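You operate a simulated robot arm through the tools that you are given. There is no shell and no other tool. Be economical: measure what you need, move in short steps, check, and stop when the job is done.

You run a simulated robot arm. Do the job below in one go: nothing can be reset, and whatever is moved stays where it is left.

## Task
Wipe the dust off the purifier cover.
Fine: switch the air purifier off before you wipe, use the yellow cleaning pad and put it back, then switch on again and leave it running.
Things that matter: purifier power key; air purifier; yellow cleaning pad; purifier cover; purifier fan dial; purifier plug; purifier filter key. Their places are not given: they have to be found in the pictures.

The check looks at the end state, three seconds after you hand in, the way a careful person would. Anything else that was tipped, shoved, dropped, spilled or broken makes it a failure. A push-on lid holds only when it is set on centred and level and pressed home; a screw cap is set on level and turned clockwise until tight.

## Robot
A 6-joint arm with a two-finger parallel gripper, fixed in place. Base frame: the origin is at the foot of the arm, x ahead of it, y to its left, z up. Units: m, rad, N and s.
With the tool pointing down near the work surface it reaches from about 0.1 to 0.58 m from the base axis. Its first joint turns from -2.897 to 2.897 rad. Payload 4.1 kg.
Tool frame: the origin (TCP) lies between the finger pads and is the grasp point; the fingertips stand 0.023 m ahead of it; z points along the fingers, y is the line along which they close. The gripper opens to 0.094 m. The fingers are 0.038 m wide and 0.01 m thick; the gripper's body (0.054 by 0.096 m) begins 0.039 m behind the TCP.
Orientation is told as [roll, pitch, yaw] about the base's x, y, z axes, in that order, counted from this pose: with the fingers straight down and closing along the base's y, the tool's x points along the base's -x, its y along +y and its z along -z.

## Interface
- The arm moves only by the tool apply_moves. Its argument "steps" is a list of rows, each an object (a shift or turn left out is 0, a gripper value left out holds the last) with "translation": the shift along the tool's x, y, z in m, a list of three; "dr": the turn, a rotation vector about the tool's x, y, z in rad, a list of three; "gripper": the finger opening in m, from 0 to 0.094. In form: [{"translation": [dx, dy, dz], "dr": [rx, ry, rz], "gripper": gripper}, ...]. A call has 1 to 20 rows; each row shifts and turns the commanded pose from where the row before left it, along the tool's axes as they then stand. A row lasts 0.2 s, in which the tool goes at most 0.05 m and 0.15 rad; a call with a longer step from one row to the next is refused whole, and so is a gripper value outside its range. Where a pose cannot be reached the arm comes as near as it can. A force on the tool above 60 N (or 10 N above the force at the start of the call, whichever is more), or a blocked arm, ends the call early, and 0.2 s more pass. The fingers move at their own pace (about 0.045 m/s each) and stop on an object; they squeeze with about 32 N. The grip force told is the motor's: it shows also when the fingers shut on nothing. Time passes only in rows, and 0.2 s behind the last, so rows that do not move let the fingers close. It gives the time, the measured TCP pose, the force on the tool (base axes), the opening and the grip force at its end, in the units of the frame above (readings bear some noise).
- Cameras (640 x 400 px; columns grow to the right, rows downward): "scene" is fixed at [0.2195, 0.5008, 1.1492]; the picture's right is [-0.96, -0.28, 0.00], its down [-0.19, 0.66, -0.73] and it looks along [0.20, -0.70, -0.68] (base axes); focal length 352 px, centre (320, 200). "wrist" rides on the gripper at [-0.039, 0, -0.044] in the tool frame; the picture's right is [0.00, -1.00, 0.00], its down [0.97, 0.00, -0.24] and it looks along [0.24, 0.00, 0.97] (tool axes); focal length 218 px, centre (320, 200).
- capture(camera): a new picture of that camera. No time passes.
- move_column(by): slides the trunk up (or, below 0, down) by that many m; the arm rides with it, the base frame stays. It gives what a move gives, with no picture.
- pixel_to_xyz(camera, pixels): for up to 12 pixels [column, row] of the newest picture of that camera ("zoom" is the newest enlarged one), the place [x, y, z] in the base frame of the surface seen there, good to about 0.002 m. No time passes.
- inspect(camera, box): a new picture of the part [left, top, right, bottom] of that camera's present view, enlarged. No time passes.
- sign_off(): hands the job in; it is judged then, once.

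Work in short steps. Measure before you move; look again where a grasp or a placing could have gone wrong, and mend it. You have 80 turns and 38 pictures in all, those below and enlarged ones among them. Open the gripper and draw the arm clear of the work before you hand the job in, unless the task says otherwise; then end with one line.

The tools are called after "Emit:" by a JSON object that holds its "fn" and its "kwargs". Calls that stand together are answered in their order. apply_moves: Moves the arm, as the interface text tells. Its arguments: {"type":"object","properties":{"steps":{"type":"array","items":{"type":"object","properties":{"translation":{"type":"array","items":{"type":"number"}},"dr":{"type":"array","items":{"type":"number"}},"gripper":{"type":"number"}}}}},"required":["steps"]} The other tools are called the same way: move_column (by) slides the trunk up or down; capture (camera) takes a picture; pixel_to_xyz (camera, pixels) gives the place of the surface under pixels of a picture; inspect (camera, box) takes an enlarged picture of a part of a camera's view; sign_off () hands the job in.

At the start:

```text
t: 0.0
tcp_pos: [0.4529, -0.2028, 0.7857]
orientation: [0.0, 0.001, -0.002]
wrist_force: [0.0, 0.3, 0.2]
finger_gap: 0.0941
finger_force: 0.1
trunk travel left (down, up): [-0.325, 0.265]
```

scene: 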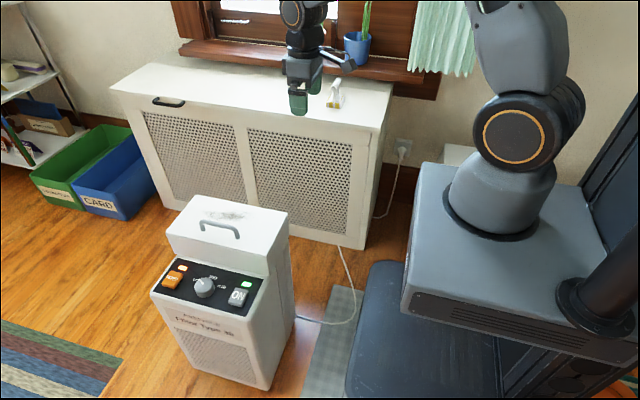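
wrist: 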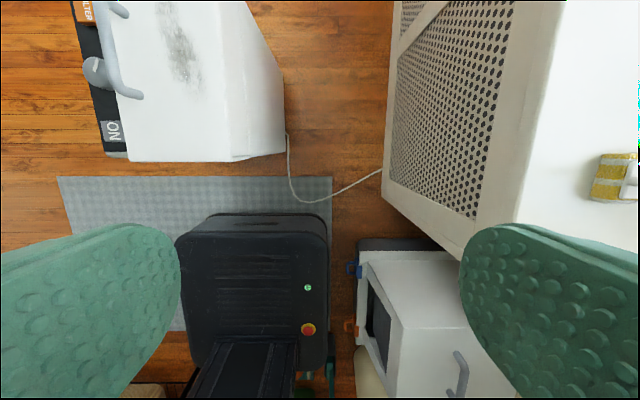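

The purifier is at about (225,290) in the scene, with its panel at (205,285), and the pad is near (335,95). I'll enlarge both.

Emit:
{"fn": "inspect", "kwargs": {"camera": "scene", "box": [140, 180, 300, 340]}}

Emit:
{"fn": "pixel_to_xyz", "kwargs": {"camera": "scene", "pixels": [[173, 280], [204, 288], [239, 297], [183, 266], [246, 283], [220, 215], [220, 232], [197, 197], [286, 213], [168, 232], [262, 249], [335, 95]]}}

Emit:
{"fn": "inspect", "kwargs": {"camera": "scene", "box": [270, 50, 400, 131]}}

```text
2.50 times, centred on (220, 260) of scene
```

zoom: 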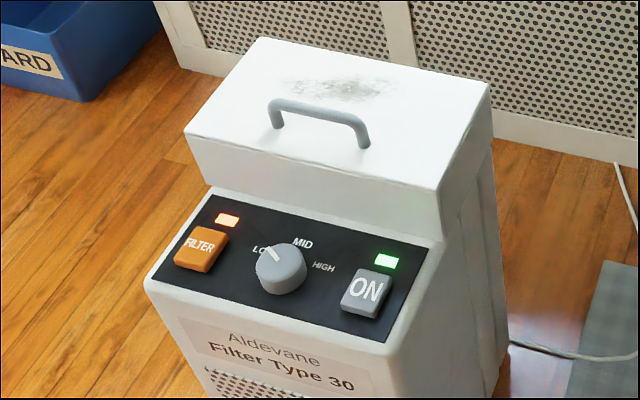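

```text
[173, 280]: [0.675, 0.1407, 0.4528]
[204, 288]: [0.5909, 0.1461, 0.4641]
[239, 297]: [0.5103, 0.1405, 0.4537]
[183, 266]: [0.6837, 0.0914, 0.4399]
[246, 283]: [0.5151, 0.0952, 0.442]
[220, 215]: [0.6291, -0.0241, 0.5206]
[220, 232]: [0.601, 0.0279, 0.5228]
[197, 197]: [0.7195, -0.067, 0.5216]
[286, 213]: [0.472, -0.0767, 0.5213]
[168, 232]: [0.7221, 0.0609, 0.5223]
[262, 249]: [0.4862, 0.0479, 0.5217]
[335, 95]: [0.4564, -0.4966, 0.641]
```

```text
4.92 times, centred on (335, 90) of scene
```

zoom: 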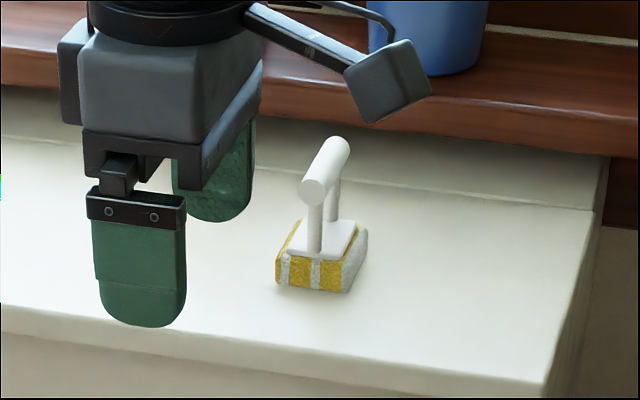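

The ON key is at about (239,296) and the dust covers about (204..252, 210..222). Next I'll measure the pad's handle in the zoom, plus the dust edges, cover handle and key in the scene.

Emit:
{"fn": "pixel_to_xyz", "kwargs": {"camera": "zoom", "pixels": [[316, 186], [341, 143], [329, 160], [315, 230], [334, 205], [278, 282], [340, 292], [368, 235], [300, 220], [300, 250], [355, 228], [420, 300]]}}

Emit:
{"fn": "pixel_to_xyz", "kwargs": {"camera": "scene", "pixels": [[203, 212], [216, 210], [232, 212], [250, 216], [232, 221], [203, 224], [219, 226], [237, 233], [239, 292], [238, 300], [231, 297], [246, 296]]}}

```text
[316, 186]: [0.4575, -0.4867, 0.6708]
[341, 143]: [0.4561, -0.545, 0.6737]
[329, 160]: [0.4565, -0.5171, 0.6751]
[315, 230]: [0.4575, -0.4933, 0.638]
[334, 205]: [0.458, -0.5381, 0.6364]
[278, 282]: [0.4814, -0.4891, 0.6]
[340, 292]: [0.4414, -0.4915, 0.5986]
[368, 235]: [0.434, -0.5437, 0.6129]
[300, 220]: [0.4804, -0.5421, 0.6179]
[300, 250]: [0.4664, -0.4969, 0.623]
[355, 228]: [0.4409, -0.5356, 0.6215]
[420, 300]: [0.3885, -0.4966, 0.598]
```

```text
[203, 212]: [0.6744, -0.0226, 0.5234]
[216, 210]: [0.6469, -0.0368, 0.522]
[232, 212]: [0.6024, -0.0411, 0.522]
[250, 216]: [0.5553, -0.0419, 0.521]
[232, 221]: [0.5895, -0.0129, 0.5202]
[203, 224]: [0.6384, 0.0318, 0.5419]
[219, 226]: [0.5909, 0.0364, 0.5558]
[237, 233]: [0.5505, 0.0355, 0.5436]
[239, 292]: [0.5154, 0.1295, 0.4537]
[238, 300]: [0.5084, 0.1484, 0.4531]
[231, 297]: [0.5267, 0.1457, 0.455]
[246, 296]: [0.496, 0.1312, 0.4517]
```

The power key is centred near (0.512, 0.139) with its top at z≈0.454. I'll close the fingers and move above it, still high.

Emit:
{"fn": "apply_moves", "kwargs": {"steps": [{"translation": [-0.0074, 0.0427, 0], "gripper": 0}, {"translation": [-0.0074, 0.0427, 0]}, {"translation": [-0.0074, 0.0427, 0]}, {"translation": [-0.0074, 0.0427, 0]}, {"translation": [-0.0074, 0.0427, 0]}, {"translation": [-0.0074, 0.0427, 0]}, {"translation": [-0.0074, 0.0427, 0]}, {"translation": [-0.0074, 0.0427, 0]}, {"translation": [0, 0, 0.04]}, {"translation": [0, 0, 0.04]}, {"translation": [0, 0, 0.04]}, {"translation": [0, 0, 0.04]}, {"translation": [0, 0, 0.04]}]}}

```text
t: 2.8
tcp_pos: [0.5128, 0.14, 0.582]
orientation: [0.0, -0.002, 0.001]
wrist_force: [-0.4, 0.0, 0.5]
finger_gap: 0.0
finger_force: 31.7
trunk travel left (down, up): [-0.325, 0.265]
```

The tool is at (0.513, 0.140, 0.582) and holding level. I'll come down to just above the key and look at it with the wrist camera.

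Emit:
{"fn": "apply_moves", "kwargs": {"steps": [{"translation": [0, 0, 0.04]}, {"translation": [0, 0, 0.04]}]}}

Emit:
{"fn": "capture", "kwargs": {"camera": "wrist"}}

```text
t: 3.4
tcp_pos: [0.5137, 0.1375, 0.5047]
orientation: [0.001, 0.0, 0.0]
wrist_force: [-0.3, 0.9, 0.6]
finger_gap: 0.0003
finger_force: 31.9
trunk travel left (down, up): [-0.325, 0.265]
```

```text
33 pictures are left
```

wrist: 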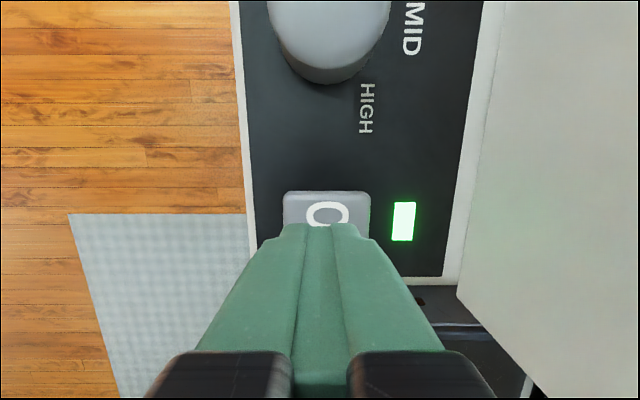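

The fingertips are over the key and the green lamp at (403,221) is lit. I'll press straight down in small steps and then lift.

Emit:
{"fn": "apply_moves", "kwargs": {"steps": [{"translation": [0, 0, 0.02]}, {"translation": [0, 0, 0.006]}, {"translation": [0, 0, 0.004]}, {"translation": [0, 0, 0.002]}]}}

Emit:
{"fn": "capture", "kwargs": {"camera": "wrist"}}

```text
t: 4.4
tcp_pos: [0.5138, 0.1386, 0.4741]
orientation: [-0.001, -0.003, 0.001]
wrist_force: [-0.4, -0.5, 6.0]
finger_gap: 0.0
finger_force: 32.2
trunk travel left (down, up): [-0.325, 0.265]
```

```text
32 pictures are left
```

wrist: 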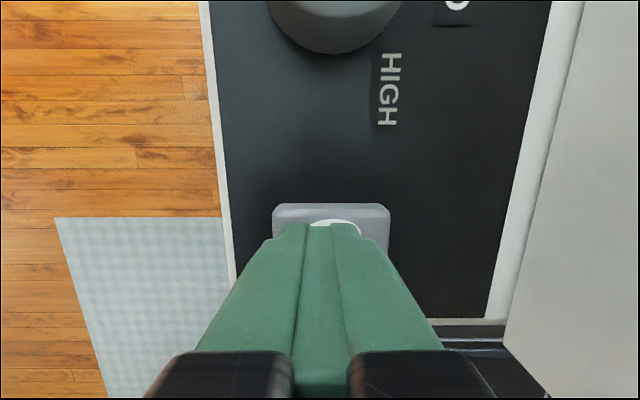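

With 6 N on the key the green lamp is dark. I'll lift off and check that it stays off.

Emit:
{"fn": "apply_moves", "kwargs": {"steps": [{"translation": [0, 0, -0.02]}, {"translation": [0, 0, -0.04]}, {"translation": [0, 0, -0.04]}, {"translation": [0, 0, -0.04]}, {}]}}

Emit:
{"fn": "capture", "kwargs": {"camera": "wrist"}}

```text
t: 5.6
tcp_pos: [0.5124, 0.1383, 0.6118]
orientation: [0.0, 0.001, 0.0]
wrist_force: [0.0, 0.2, 1.0]
finger_gap: 0.0
finger_force: 31.9
trunk travel left (down, up): [-0.325, 0.265]
```

```text
31 pictures are left
```

wrist: 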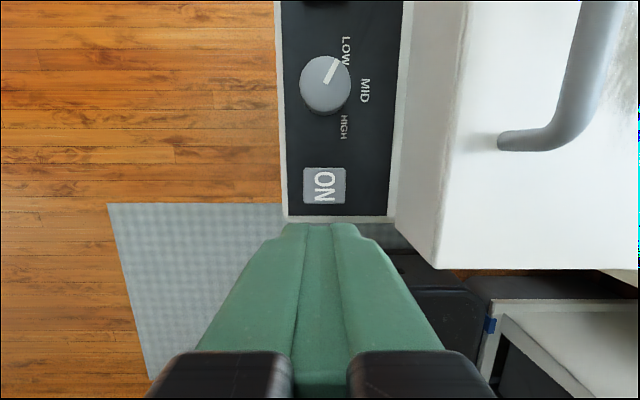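

The purifier is off: the lamp is dark, the key is back up and the dial is still at LOW. Before going to the pad I'll check the sill and wall clearance behind it in the last zoom.

Emit:
{"fn": "pixel_to_xyz", "kwargs": {"camera": "zoom", "pixels": [[300, 100], [480, 110], [480, 140], [480, 180], [520, 45], [440, 30], [480, 60], [560, 190]]}}

Emit:
{"fn": "apply_moves", "kwargs": {"steps": [{"translation": [0, 0, -0.05]}, {"translation": [0, 0, -0.05]}, {"translation": [0, 0, -0.05]}, {"translation": [0, 0, -0.05], "gripper": 0.06}, {"translation": [0.006, -0.05, 0]}, {"translation": [0.006, -0.05, 0]}, {"translation": [0.006, -0.05, 0]}, {"translation": [0.006, -0.05, 0]}, {"translation": [0.006, -0.05, 0]}, {"translation": [0.006, -0.05, 0]}, {"translation": [0.006, -0.05, 0]}, {"translation": [0.006, -0.05, 0]}, {"translation": [0.006, -0.05, 0]}]}}

```text
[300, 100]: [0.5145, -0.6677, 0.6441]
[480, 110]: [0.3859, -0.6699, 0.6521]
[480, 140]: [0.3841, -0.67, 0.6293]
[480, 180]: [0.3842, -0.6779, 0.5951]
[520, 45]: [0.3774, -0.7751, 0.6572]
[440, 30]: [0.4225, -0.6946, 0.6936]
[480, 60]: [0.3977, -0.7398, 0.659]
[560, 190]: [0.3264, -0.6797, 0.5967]
```

```text
refused: row 5 steps farther than a row can; nothing moved
```

The sill edge is at y≈-0.67, so there is room behind the pad. The move was refused because a row was slightly over 0.05 m, so I'll resend it with shorter steps.

Emit:
{"fn": "apply_moves", "kwargs": {"steps": [{"translation": [0, 0, -0.048]}, {"translation": [0, 0, -0.048]}, {"translation": [0, 0, -0.048]}, {"translation": [0, 0, -0.048], "gripper": 0.06}, {"translation": [0.006, -0.048, 0]}, {"translation": [0.006, -0.048, 0]}, {"translation": [0.006, -0.048, 0]}, {"translation": [0.006, -0.048, 0]}, {"translation": [0.006, -0.048, 0]}, {"translation": [0.006, -0.048, 0]}, {"translation": [0.006, -0.048, 0]}, {"translation": [0.006, -0.048, 0]}, {"translation": [0.006, -0.048, 0]}]}}

```text
t: 8.4
tcp_pos: [0.4575, -0.2933, 0.8079]
orientation: [0.0, 0.001, 0.002]
wrist_force: [0.1, 0.1, 0.8]
finger_gap: 0.06
finger_force: 0.0
trunk travel left (down, up): [-0.325, 0.265]
```

Now at (0.458, -0.293, 0.808). I'll turn the tool to yaw -90° in place, so the fingers close along x across the bar.

Emit:
{"fn": "apply_moves", "kwargs": {"steps": [{"dr": [0, 0, 0.1428]}, {"dr": [0, 0, 0.1428]}, {"dr": [0, 0, 0.1428]}, {"dr": [0, 0, 0.1428]}, {"dr": [0, 0, 0.1428]}, {"dr": [0, 0, 0.1428]}, {"dr": [0, 0, 0.1428]}, {"dr": [0, 0, 0.1428]}, {"dr": [0, 0, 0.1428]}, {"dr": [0, 0, 0.1428]}, {"dr": [0, 0, 0.1428]}]}}

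```text
t: 10.8
tcp_pos: [0.4587, -0.2924, 0.8059]
orientation: [0.001, 0.001, -1.573]
wrist_force: [0.4, -0.4, -0.2]
finger_gap: 0.0599
finger_force: 0.2
trunk travel left (down, up): [-0.325, 0.265]
```

Yaw is -1.573, so tool x is base +y and tool y is base +x. I'll move 0.22 m toward -y to sit over the pad at height and see whether it is reachable.

Emit:
{"fn": "apply_moves", "kwargs": {"steps": [{"translation": [-0.045, 0, 0]}, {"translation": [-0.045, 0, 0]}, {"translation": [-0.045, 0, 0]}, {"translation": [-0.045, 0, 0]}, {"translation": [-0.044, 0, 0]}, {}]}}

Emit:
{"fn": "capture", "kwargs": {"camera": "wrist"}}

```text
t: 12.2
tcp_pos: [0.4525, -0.5123, 0.8017]
orientation: [-0.002, 0.002, -1.567]
wrist_force: [0.3, -1.2, -1.2]
finger_gap: 0.06
finger_force: 0.1
out of reach, approached as far as the arm can: row 5
trunk travel left (down, up): [-0.325, 0.265]
```

```text
30 pictures are left
```

wrist: 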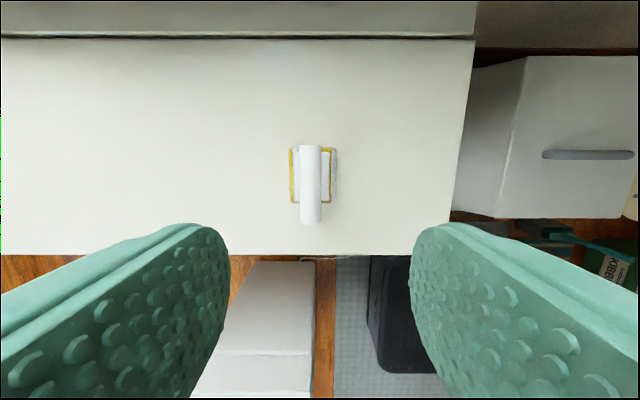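

This pose is right at the reach limit, with the bar at (311,185). Lowering the trunk keeps the same arm shape while the tool drops, so I'll go down 0.08 m.

Emit:
{"fn": "move_column", "kwargs": {"by": -0.08}}

Emit:
{"fn": "apply_moves", "kwargs": {"steps": [{"translation": [0, 0.005, 0]}, {}]}}

Emit:
{"fn": "capture", "kwargs": {"camera": "wrist"}}

```text
t: 13.4
tcp_pos: [0.4527, -0.5121, 0.7242]
orientation: [0.001, 0.0, -1.571]
wrist_force: [-1.1, -0.2, -0.3]
finger_gap: 0.06
finger_force: 0.1
trunk travel left (down, up): [-0.245, 0.345]
```

```text
t: 14.0
tcp_pos: [0.4577, -0.5105, 0.7234]
orientation: [0.0, 0.0, -1.571]
wrist_force: [0.6, 0.2, -0.2]
finger_gap: 0.0599
finger_force: 0.1
trunk travel left (down, up): [-0.245, 0.345]
```

```text
29 pictures are left
```

wrist: 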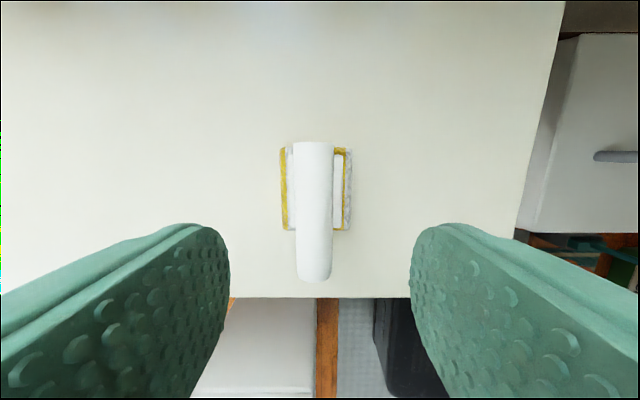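

The bar lies between the fingers at columns 296-332. I'll measure it before the final descent.

Emit:
{"fn": "pixel_to_xyz", "kwargs": {"camera": "wrist", "pixels": [[313, 148], [314, 200], [314, 275], [297, 220], [331, 220], [283, 170], [350, 170], [288, 225], [345, 229], [340, 190]]}}

```text
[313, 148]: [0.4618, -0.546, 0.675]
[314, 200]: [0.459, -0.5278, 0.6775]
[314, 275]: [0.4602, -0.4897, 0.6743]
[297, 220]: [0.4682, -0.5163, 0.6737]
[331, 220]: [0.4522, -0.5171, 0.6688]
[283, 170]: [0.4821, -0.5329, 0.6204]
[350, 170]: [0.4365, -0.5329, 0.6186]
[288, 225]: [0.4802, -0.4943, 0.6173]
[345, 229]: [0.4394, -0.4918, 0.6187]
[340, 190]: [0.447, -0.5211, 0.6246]
```

The bar is centred at (0.460, -0.518, 0.668) and the plate top is about 0.625. I'll drop the trunk 0.056 m, nudge the tool, then close.

Emit:
{"fn": "apply_moves", "kwargs": {"steps": [{"translation": [-0.005, 0.0022, 0]}, {}]}}

Emit:
{"fn": "move_column", "kwargs": {"by": -0.055}}

```text
t: 14.6
tcp_pos: [0.4575, -0.5099, 0.7235]
orientation: [0.0, 0.001, -1.569]
wrist_force: [0.2, 0.0, 0.5]
finger_gap: 0.0601
finger_force: 0.0
out of reach, approached as far as the arm can: row 1
trunk travel left (down, up): [-0.245, 0.345]
```

```text
t: 15.5
tcp_pos: [0.4561, -0.5113, 0.6673]
orientation: [-0.001, 0.0, -1.569]
wrist_force: [-0.8, 0.7, 0.8]
finger_gap: 0.0599
finger_force: 0.0
trunk travel left (down, up): [-0.19, 0.4]
```

At the bar, x is 3 mm short. I'll trade a little y for x so the fingers close centred, then grip.

Emit:
{"fn": "apply_moves", "kwargs": {"steps": [{"translation": [0.004, 0.0035, 0]}, {}, {"gripper": 0.01}, {}, {}, {}, {}]}}

Emit:
{"fn": "capture", "kwargs": {"camera": "wrist"}}

```text
t: 17.1
tcp_pos: [0.4602, -0.5062, 0.6685]
orientation: [0.0, 0.001, -1.569]
wrist_force: [0.6, 0.0, -1.0]
finger_gap: 0.0168
finger_force: 32.3
trunk travel left (down, up): [-0.19, 0.4]
```

```text
28 pictures are left
```

wrist: 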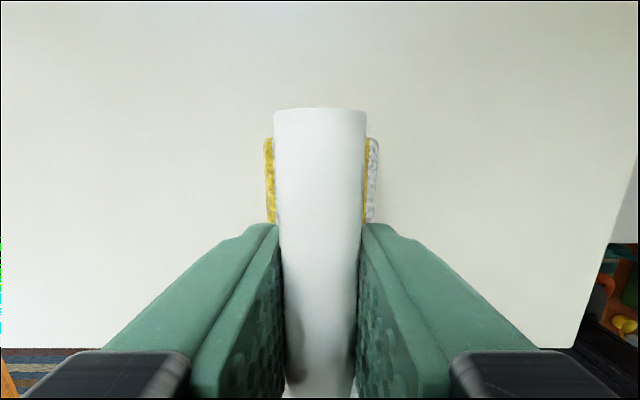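

The bar is gripped (gap 0.0168), and I'll return the pad to TCP (0.4602, -0.5062, 0.6685). Now I'll lift with the trunk.

Emit:
{"fn": "move_column", "kwargs": {"by": 0.1}}

Emit:
{"fn": "apply_moves", "kwargs": {"steps": [{"translation": [0.045, 0, 0]}, {"translation": [0.045, 0, 0]}, {"translation": [0.045, 0, 0]}, {"translation": [0.045, 0, 0]}, {"translation": [0.045, 0, 0], "dr": [0, 0, -0.1427]}, {"translation": [0.03, 0, 0], "dr": [0, 0, -0.1427]}, {"dr": [0, 0, -0.1427]}, {"dr": [0, 0, -0.1427]}, {"dr": [0, 0, -0.1427]}, {"dr": [0, 0, -0.1427]}, {"dr": [0, 0, -0.1427]}, {"dr": [0, 0, -0.1427]}, {"dr": [0, 0, -0.1427]}, {"dr": [0, 0, -0.1427]}, {"dr": [0, 0, -0.1427]}]}}

Emit:
{"fn": "inspect", "kwargs": {"camera": "scene", "box": [140, 40, 400, 260]}}

```text
t: 18.5
tcp_pos: [0.4605, -0.5084, 0.7683]
orientation: [0.0, 0.002, -1.569]
wrist_force: [-0.1, -0.6, -0.6]
finger_gap: 0.0166
finger_force: 31.7
trunk travel left (down, up): [-0.29, 0.3]
```

```text
t: 21.7
tcp_pos: [0.4558, -0.2528, 0.7688]
orientation: [0.003, 0.002, 0.004]
wrist_force: [0.0, -0.2, -0.1]
finger_gap: 0.0167
finger_force: 31.8
trunk travel left (down, up): [-0.29, 0.3]
```

```text
1.82 times, centred on (270, 150) of scene
```

zoom: 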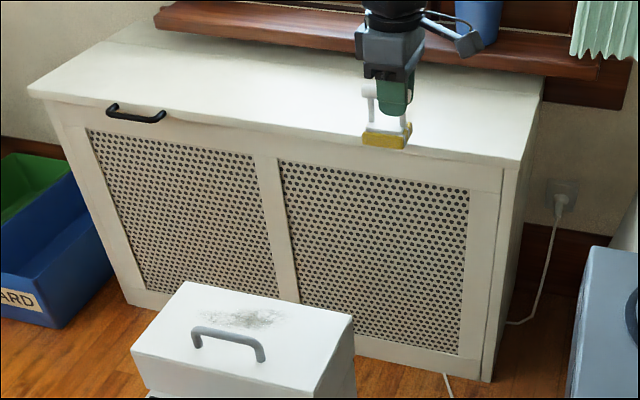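

The pad is held level. In this zoom the dust covers about (200..285, 307..328), so I'll measure its edges and the handle's.

Emit:
{"fn": "pixel_to_xyz", "kwargs": {"camera": "zoom", "pixels": [[198, 316], [212, 328], [245, 330], [268, 327], [288, 318], [285, 309], [260, 308], [230, 309], [195, 332], [228, 336], [262, 352], [262, 343]]}}

Emit:
{"fn": "inspect", "kwargs": {"camera": "scene", "box": [184, 200, 264, 250]}}

```text
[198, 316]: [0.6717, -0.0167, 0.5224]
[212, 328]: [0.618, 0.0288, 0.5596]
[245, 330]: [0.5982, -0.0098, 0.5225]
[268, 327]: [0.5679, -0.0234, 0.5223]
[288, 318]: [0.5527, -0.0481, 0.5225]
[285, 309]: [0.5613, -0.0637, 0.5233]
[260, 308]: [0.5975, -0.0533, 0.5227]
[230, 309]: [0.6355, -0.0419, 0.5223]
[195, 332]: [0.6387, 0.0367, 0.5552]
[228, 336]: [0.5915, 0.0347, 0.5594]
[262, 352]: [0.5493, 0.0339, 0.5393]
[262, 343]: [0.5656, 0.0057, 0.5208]
```

```text
8.00 times, centred on (224, 225) of scene
```

zoom: 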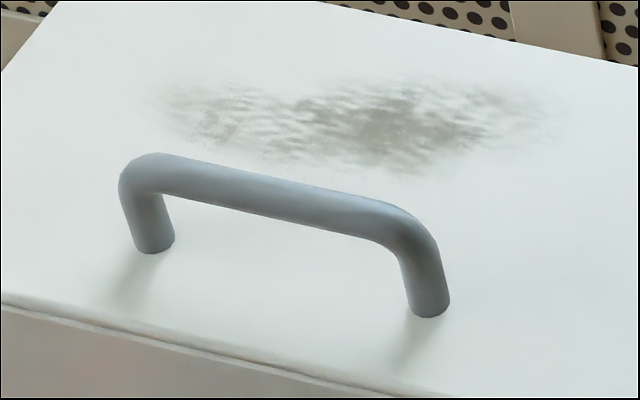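

The dust spans about (145..565, 70..178) in this zoom. I'll get those points.

Emit:
{"fn": "pixel_to_xyz", "kwargs": {"camera": "zoom", "pixels": [[145, 95], [200, 140], [300, 162], [400, 178], [490, 150], [568, 115], [520, 85], [420, 70], [300, 75], [200, 80], [153, 250], [430, 312]]}}

```text
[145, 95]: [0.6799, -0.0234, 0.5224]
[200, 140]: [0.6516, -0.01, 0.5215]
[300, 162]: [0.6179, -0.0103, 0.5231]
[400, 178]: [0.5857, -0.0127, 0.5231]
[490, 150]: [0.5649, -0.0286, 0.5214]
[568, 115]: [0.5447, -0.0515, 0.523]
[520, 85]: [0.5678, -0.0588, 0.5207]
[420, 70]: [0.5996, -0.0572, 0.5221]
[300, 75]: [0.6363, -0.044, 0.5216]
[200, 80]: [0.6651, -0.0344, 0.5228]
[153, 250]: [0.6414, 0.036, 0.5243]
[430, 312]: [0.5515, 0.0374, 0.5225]
```

The dust spans x 0.545-0.68 and y -0.06 to -0.01, and the cover handle sits at y≈0.03. I'll move the pad above the near end of the patch and lower the trunk so the pad stops about 12 mm above the cover.

Emit:
{"fn": "apply_moves", "kwargs": {"steps": [{"translation": [-0.017, 0.036, 0]}, {"translation": [-0.017, 0.036, 0]}, {"translation": [-0.017, 0.036, 0]}, {"translation": [-0.017, 0.036, 0]}, {"translation": [-0.017, 0.036, 0]}, {"translation": [-0.014, 0.031, 0]}, {}]}}

Emit:
{"fn": "move_column", "kwargs": {"by": -0.12}}

Emit:
{"fn": "inspect", "kwargs": {"camera": "scene", "box": [150, 130, 310, 230]}}

```text
t: 23.3
tcp_pos: [0.5552, -0.0377, 0.7707]
orientation: [0.002, 0.001, -0.001]
wrist_force: [0.0, 0.1, -0.1]
finger_gap: 0.0165
finger_force: 31.6
trunk travel left (down, up): [-0.29, 0.3]
```

```text
t: 24.8
tcp_pos: [0.5553, -0.0385, 0.6507]
orientation: [0.001, -0.001, -0.001]
wrist_force: [-0.5, 0.1, -0.3]
finger_gap: 0.0165
finger_force: 32.0
trunk travel left (down, up): [-0.17, 0.42]
```

```text
4.00 times, centred on (230, 180) of scene
```

zoom: 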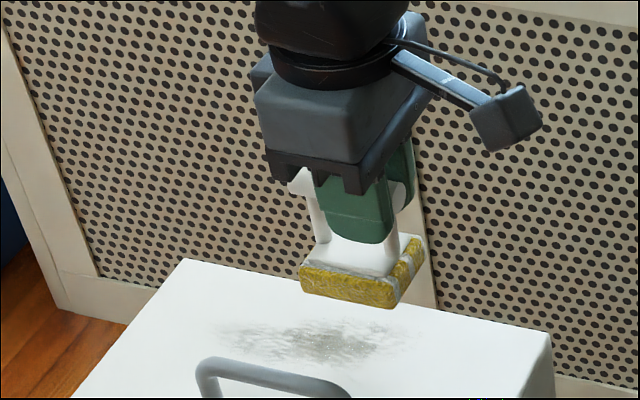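

The pad hangs level above the cover. I'll shift to the back lane at y≈-0.05 and lower to just above contact.

Emit:
{"fn": "apply_moves", "kwargs": {"steps": [{"translation": [0.012, -0.011, 0.03]}, {"translation": [0, 0, 0.02]}, {"translation": [0, 0, 0.004]}, {}]}}

```text
t: 25.8
tcp_pos: [0.5453, -0.0484, 0.596]
orientation: [0.002, 0.002, 0.002]
wrist_force: [0.8, -0.3, -0.5]
finger_gap: 0.0164
finger_force: 31.9
trunk travel left (down, up): [-0.17, 0.42]
```

No contact yet at z 0.596. I'll lower in 1.5 mm steps and read the force.

Emit:
{"fn": "apply_moves", "kwargs": {"steps": [{"translation": [0, 0, 0.0015]}, {"translation": [0, 0, 0.0015]}, {"translation": [0, 0, 0.0015]}, {}]}}

```text
t: 26.8
tcp_pos: [0.5429, -0.052, 0.5923]
orientation: [0.0, 0.0, -0.002]
wrist_force: [-1.4, -1.5, 7.5]
finger_gap: 0.0165
finger_force: 32.3
trunk travel left (down, up): [-0.17, 0.42]
```

Contact shows 7.5 N. I'll wipe along the back lane out to x≈0.66 and back, in slow strokes.

Emit:
{"fn": "apply_moves", "kwargs": {"steps": [{"translation": [-0.02, 0, 0]}, {"translation": [-0.02, 0, 0]}, {"translation": [-0.02, 0, 0]}, {"translation": [-0.02, 0, 0]}, {"translation": [-0.02, 0, 0]}, {"translation": [-0.015, 0, 0]}, {}]}}

```text
t: 28.4
tcp_pos: [0.6578, -0.049, 0.5924]
orientation: [0.0, 0.001, 0.003]
wrist_force: [-1.2, 0.7, 3.7]
finger_gap: 0.0164
finger_force: 31.9
trunk travel left (down, up): [-0.17, 0.42]
```

The outer end was reached still in contact (3.7 N). I'll shift to y≈-0.035 and wipe back, then take the front lane at y≈-0.019 outward.

Emit:
{"fn": "apply_moves", "kwargs": {"steps": [{"translation": [0, 0.015, 0.0005]}, {"translation": [0.02, 0, 0]}, {"translation": [0.02, 0, 0]}, {"translation": [0.02, 0, 0]}, {"translation": [0.02, 0, 0]}, {"translation": [0.02, 0, 0]}, {"translation": [0.015, 0, 0]}, {"translation": [0, 0.016, 0]}, {"translation": [-0.02, 0, 0]}, {"translation": [-0.02, 0, 0]}, {"translation": [-0.02, 0, 0]}, {"translation": [-0.02, 0, 0]}, {"translation": [-0.02, 0, 0]}, {"translation": [-0.015, 0, 0]}, {}]}}

Emit:
{"fn": "inspect", "kwargs": {"camera": "scene", "box": [150, 150, 310, 250]}}

```text
t: 31.6
tcp_pos: [0.6587, -0.0193, 0.5925]
orientation: [0.002, -0.002, -0.001]
wrist_force: [-3.2, -1.1, 12.4]
finger_gap: 0.0165
finger_force: 32.1
trunk travel left (down, up): [-0.17, 0.42]
```

```text
4.00 times, centred on (230, 200) of scene
```

zoom: 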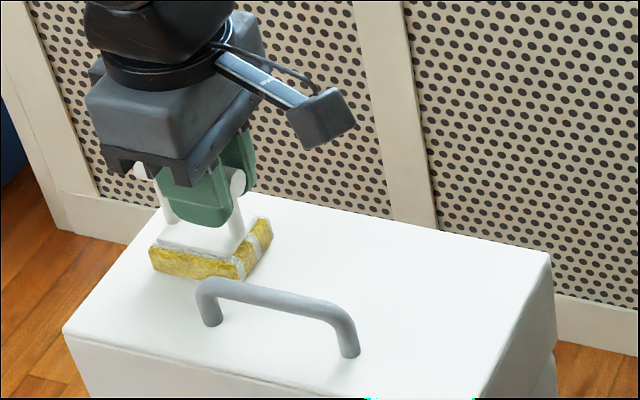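

The patch looks gone. I'll make one more pass back at y≈-0.03 and out again at y≈-0.05 for faint residue, then lift off.

Emit:
{"fn": "apply_moves", "kwargs": {"steps": [{"translation": [0, -0.01, 0]}, {"translation": [0.025, 0, 0]}, {"translation": [0.025, 0, 0]}, {"translation": [0.025, 0, 0]}, {"translation": [0.025, 0, 0]}, {"translation": [0.02, 0, 0]}, {"translation": [0, -0.02, 0]}, {"translation": [-0.025, 0, 0]}, {"translation": [-0.025, 0, 0]}, {"translation": [-0.025, 0, 0]}, {"translation": [-0.025, 0, 0]}, {"translation": [-0.015, 0, 0]}, {"translation": [0, 0, -0.02]}, {"translation": [0.03, 0, -0.03]}, {"translation": [0.03, 0, -0.03]}, {"translation": [0.04, 0, 0]}]}}

Emit:
{"fn": "move_column", "kwargs": {"by": 0.12}}

Emit:
{"fn": "inspect", "kwargs": {"camera": "scene", "box": [150, 180, 310, 310]}}

```text
t: 35.0
tcp_pos: [0.5537, -0.0467, 0.6708]
orientation: [0.001, 0.005, 0.0]
wrist_force: [-0.1, -1.1, -0.6]
finger_gap: 0.0166
finger_force: 32.6
trunk travel left (down, up): [-0.17, 0.42]
```

```text
t: 36.5
tcp_pos: [0.5549, -0.0465, 0.7897]
orientation: [0.002, 0.001, 0.0]
wrist_force: [-1.0, -0.1, 0.1]
finger_gap: 0.0168
finger_force: 31.8
trunk travel left (down, up): [-0.29, 0.3]
```

```text
3.08 times, centred on (230, 245) of scene
```

zoom: 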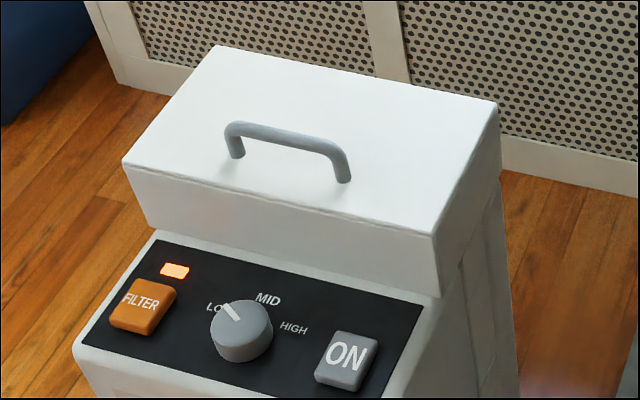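

The cover is clean, still seated, and the dial and filter lamp are unchanged. Now I'll carry the pad back along the same route, turning to yaw -90° again.

Emit:
{"fn": "apply_moves", "kwargs": {"steps": [{"translation": [0.017, -0.036, 0]}, {"translation": [0.017, -0.036, 0]}, {"translation": [0.017, -0.036, 0]}, {"translation": [0.017, -0.036, 0]}, {"translation": [0.017, -0.036, 0]}, {"translation": [0.012, -0.03, 0.0]}, {"dr": [0, 0, 0.1427]}, {"dr": [0, 0, 0.1427]}, {"dr": [0, 0, 0.1427]}, {"dr": [0, 0, 0.1427]}, {"dr": [0, 0, 0.1427]}, {"dr": [0, 0, 0.1427]}, {"dr": [0, 0, 0.1427]}, {"dr": [0, 0, 0.1427]}, {"dr": [0, 0, 0.1427]}, {"dr": [0, 0, 0.1427]}, {"dr": [0, 0, 0.1427]}, {}]}}

```text
t: 40.3
tcp_pos: [0.4574, -0.2577, 0.7901]
orientation: [-0.003, 0.002, -1.571]
wrist_force: [0.7, -0.1, 0.2]
finger_gap: 0.0165
finger_force: 31.6
trunk travel left (down, up): [-0.29, 0.3]
```

Now outward to y≈-0.505 at z≈0.77. I'll correct x to 0.460 on the way.

Emit:
{"fn": "apply_moves", "kwargs": {"steps": [{"translation": [-0.045, 0.0022, 0.01]}, {"translation": [-0.045, 0, 0.01]}, {"translation": [-0.045, 0, 0]}, {"translation": [-0.045, 0, 0]}, {"translation": [-0.045, 0, 0]}, {"translation": [-0.024, 0, 0]}, {}]}}

```text
t: 41.9
tcp_pos: [0.4588, -0.5065, 0.7701]
orientation: [-0.001, 0.004, -1.568]
wrist_force: [0.2, 0.2, -1.1]
finger_gap: 0.0167
finger_force: 32.1
trunk travel left (down, up): [-0.29, 0.3]
```

The tool is over the original spot. I'll lower the trunk 0.095 m and then ease down with the arm.

Emit:
{"fn": "move_column", "kwargs": {"by": -0.095}}

Emit:
{"fn": "apply_moves", "kwargs": {"steps": [{"translation": [0, 0.001, 0.002]}, {"translation": [0, 0, 0.0015]}, {"translation": [0, 0, 0.0015]}, {}]}}

```text
t: 43.1
tcp_pos: [0.4585, -0.5068, 0.6757]
orientation: [0.0, 0.002, -1.57]
wrist_force: [0.0, 0.8, -0.7]
finger_gap: 0.0166
finger_force: 32.0
trunk travel left (down, up): [-0.195, 0.395]
```

```text
t: 44.1
tcp_pos: [0.4601, -0.5065, 0.6701]
orientation: [-0.001, 0.001, -1.569]
wrist_force: [0.2, 0.2, -0.3]
finger_gap: 0.0169
finger_force: 31.9
trunk travel left (down, up): [-0.195, 0.395]
```

z is 0.670 with no contact yet. I'll ease down another 2 mm and read the force.

Emit:
{"fn": "apply_moves", "kwargs": {"steps": [{"translation": [0, 0, 0.001]}, {"translation": [0, 0, 0.001]}, {}]}}

```text
t: 45.0
tcp_pos: [0.4591, -0.5068, 0.6687]
orientation: [0.0, 0.001, -1.569]
wrist_force: [-0.4, 0.3, -0.5]
finger_gap: 0.0165
finger_force: 32.3
trunk travel left (down, up): [-0.195, 0.395]
```

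It should be within a millimetre of the shelf. One more small step.

Emit:
{"fn": "apply_moves", "kwargs": {"steps": [{"translation": [0, 0, 0.001]}, {}]}}

```text
t: 45.5
tcp_pos: [0.4612, -0.5068, 0.6676]
orientation: [0.001, -0.003, -1.569]
wrist_force: [-0.5, -0.9, 1.3]
finger_gap: 0.0166
finger_force: 32.1
trunk travel left (down, up): [-0.195, 0.395]
```

Light contact now (1.3 N) at the original height. I'll open to 0.06 and rise with the trunk.

Emit:
{"fn": "apply_moves", "kwargs": {"steps": [{"gripper": 0.06}, {}, {}, {}]}}

Emit:
{"fn": "move_column", "kwargs": {"by": 0.1}}

Emit:
{"fn": "capture", "kwargs": {"camera": "wrist"}}

```text
t: 46.5
tcp_pos: [0.4595, -0.5069, 0.6681]
orientation: [-0.001, 0.002, -1.569]
wrist_force: [-0.1, 0.1, 0.0]
finger_gap: 0.0601
finger_force: 0.0
trunk travel left (down, up): [-0.195, 0.395]
```

```text
t: 47.9
tcp_pos: [0.46, -0.5059, 0.7677]
orientation: [0.0, 0.002, -1.567]
wrist_force: [-0.4, -0.4, -0.1]
finger_gap: 0.0603
finger_force: 0.0
trunk travel left (down, up): [-0.295, 0.295]
```

```text
22 pictures are left
```

wrist: 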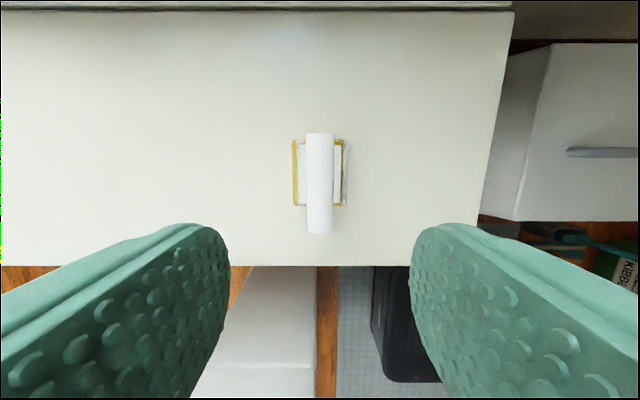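

The pad stands upright where it was. I'll retract, turn back to yaw 0 and close the fingers.

Emit:
{"fn": "apply_moves", "kwargs": {"steps": [{"translation": [0.045, 0, 0]}, {"translation": [0.045, 0, 0]}, {"translation": [0.045, 0, 0]}, {"translation": [0.045, 0, 0], "gripper": 0}, {"translation": [0.045, 0, 0], "dr": [0, 0, -0.1427]}, {"translation": [0.025, 0, 0], "dr": [0, 0, -0.1427]}, {"dr": [0, 0, -0.1427]}, {"dr": [0, 0, -0.1427]}, {"dr": [0, 0, -0.1427]}, {"dr": [0, 0, -0.1427]}, {"dr": [0, 0, -0.1427]}, {"dr": [0, 0, -0.1427]}, {"dr": [0, 0, -0.1427]}, {"dr": [0, 0, -0.1427]}, {"dr": [0, 0, -0.1427]}, {}]}}

```text
t: 51.3
tcp_pos: [0.4561, -0.2562, 0.7673]
orientation: [0.003, 0.0, 0.005]
wrist_force: [0.4, 0.6, 0.6]
finger_gap: 0.0
finger_force: 32.3
trunk travel left (down, up): [-0.295, 0.295]
```

I'll travel to above the power key at (0.5135, 0.138) and come down to about z 0.607.

Emit:
{"fn": "apply_moves", "kwargs": {"steps": [{"translation": [-0.0064, 0.0438, 0]}, {"translation": [-0.0064, 0.0438, 0]}, {"translation": [-0.0064, 0.0438, 0]}, {"translation": [-0.0064, 0.0438, 0]}, {"translation": [-0.0064, 0.0438, 0]}, {"translation": [-0.0064, 0.0438, 0]}, {"translation": [-0.0064, 0.0438, 0]}, {"translation": [-0.0064, 0.0438, 0]}, {"translation": [-0.0064, 0.0438, 0]}, {"translation": [0, 0, 0.04]}, {"translation": [0, 0, 0.04]}, {"translation": [0, 0, 0.04]}, {"translation": [0, 0, 0.04]}, {}]}}

```text
t: 54.3
tcp_pos: [0.5135, 0.1396, 0.6074]
orientation: [0.0, 0.0, 0.0]
wrist_force: [0.8, 0.1, -0.3]
finger_gap: 0.0
finger_force: 32.1
trunk travel left (down, up): [-0.295, 0.295]
```

The tool is aligned over the key. I'll go down and press to the same depth as before (TCP z≈0.474), lift, then look.

Emit:
{"fn": "apply_moves", "kwargs": {"steps": [{"translation": [0, 0, 0.04]}, {"translation": [0, 0, 0.04]}, {"translation": [0, 0, 0.038]}, {"translation": [0, 0, 0.008]}, {"translation": [0, 0, 0.004]}, {"translation": [0, 0, 0.003]}, {}]}}

Emit:
{"fn": "capture", "kwargs": {"camera": "wrist"}}

```text
t: 55.9
tcp_pos: [0.513, 0.1387, 0.4748]
orientation: [0.002, 0.0, 0.001]
wrist_force: [1.8, 0.4, 2.3]
finger_gap: 0.0001
finger_force: 32.1
trunk travel left (down, up): [-0.295, 0.295]
```

```text
21 pictures are left
```

wrist: 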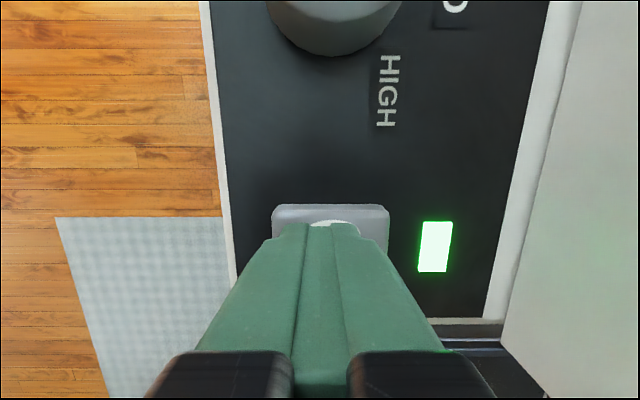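

The green lamp at (435,247) is lit, so I won't press deeper. I'll lift straight up, draw clear, open the gripper and check the scene.

Emit:
{"fn": "apply_moves", "kwargs": {"steps": [{"translation": [0, 0, -0.03]}, {"translation": [0, 0, -0.045]}, {"translation": [0, 0, -0.045]}, {"translation": [0, 0, -0.045]}, {"translation": [0, 0, -0.045]}, {"translation": [0, 0, -0.045]}, {"translation": [0.02, -0.045, 0], "gripper": 0.09}, {"translation": [0.02, -0.045, 0]}, {"translation": [0.02, -0.045, 0]}, {"translation": [0.02, -0.045, 0]}, {"translation": [0.0, -0.045, 0]}, {"translation": [0.0, -0.045, 0]}, {}]}}

Emit:
{"fn": "capture", "kwargs": {"camera": "scene"}}

Emit:
{"fn": "inspect", "kwargs": {"camera": "scene", "box": [140, 180, 300, 340]}}

```text
t: 58.7
tcp_pos: [0.4322, -0.1345, 0.7295]
orientation: [0.003, 0.003, 0.002]
wrist_force: [1.1, -0.8, -0.1]
finger_gap: 0.0898
finger_force: 0.2
trunk travel left (down, up): [-0.295, 0.295]
```

```text
20 pictures are left
```

scene: 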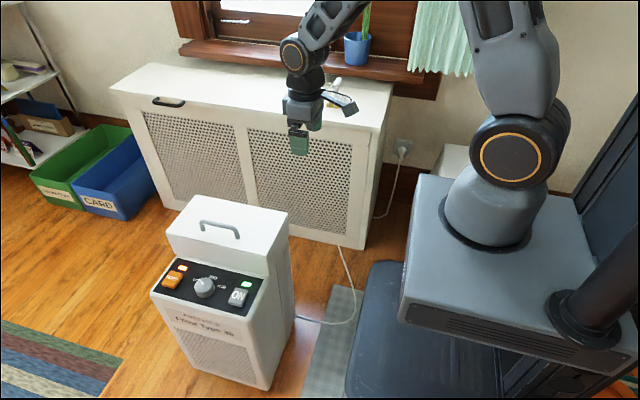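

```text
2.50 times, centred on (220, 260) of scene
```

zoom: 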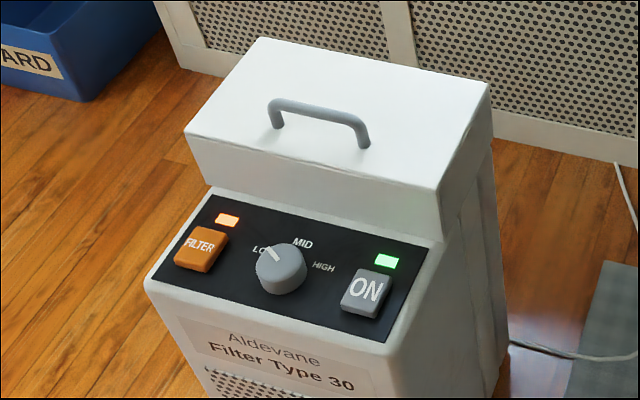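

The lamp is green, the cover is clean, the dial, filter key and plug are as they were, and the pad is back. The arm is clear with the gripper open, so I'm handing in.

Emit:
{"fn": "sign_off", "kwargs": {}}

```text
The job is handed in.
```

I switched the purifier off, wiped the cover clean with the yellow pad, put the pad back in its place, and switched the purifier on again; it is still running.
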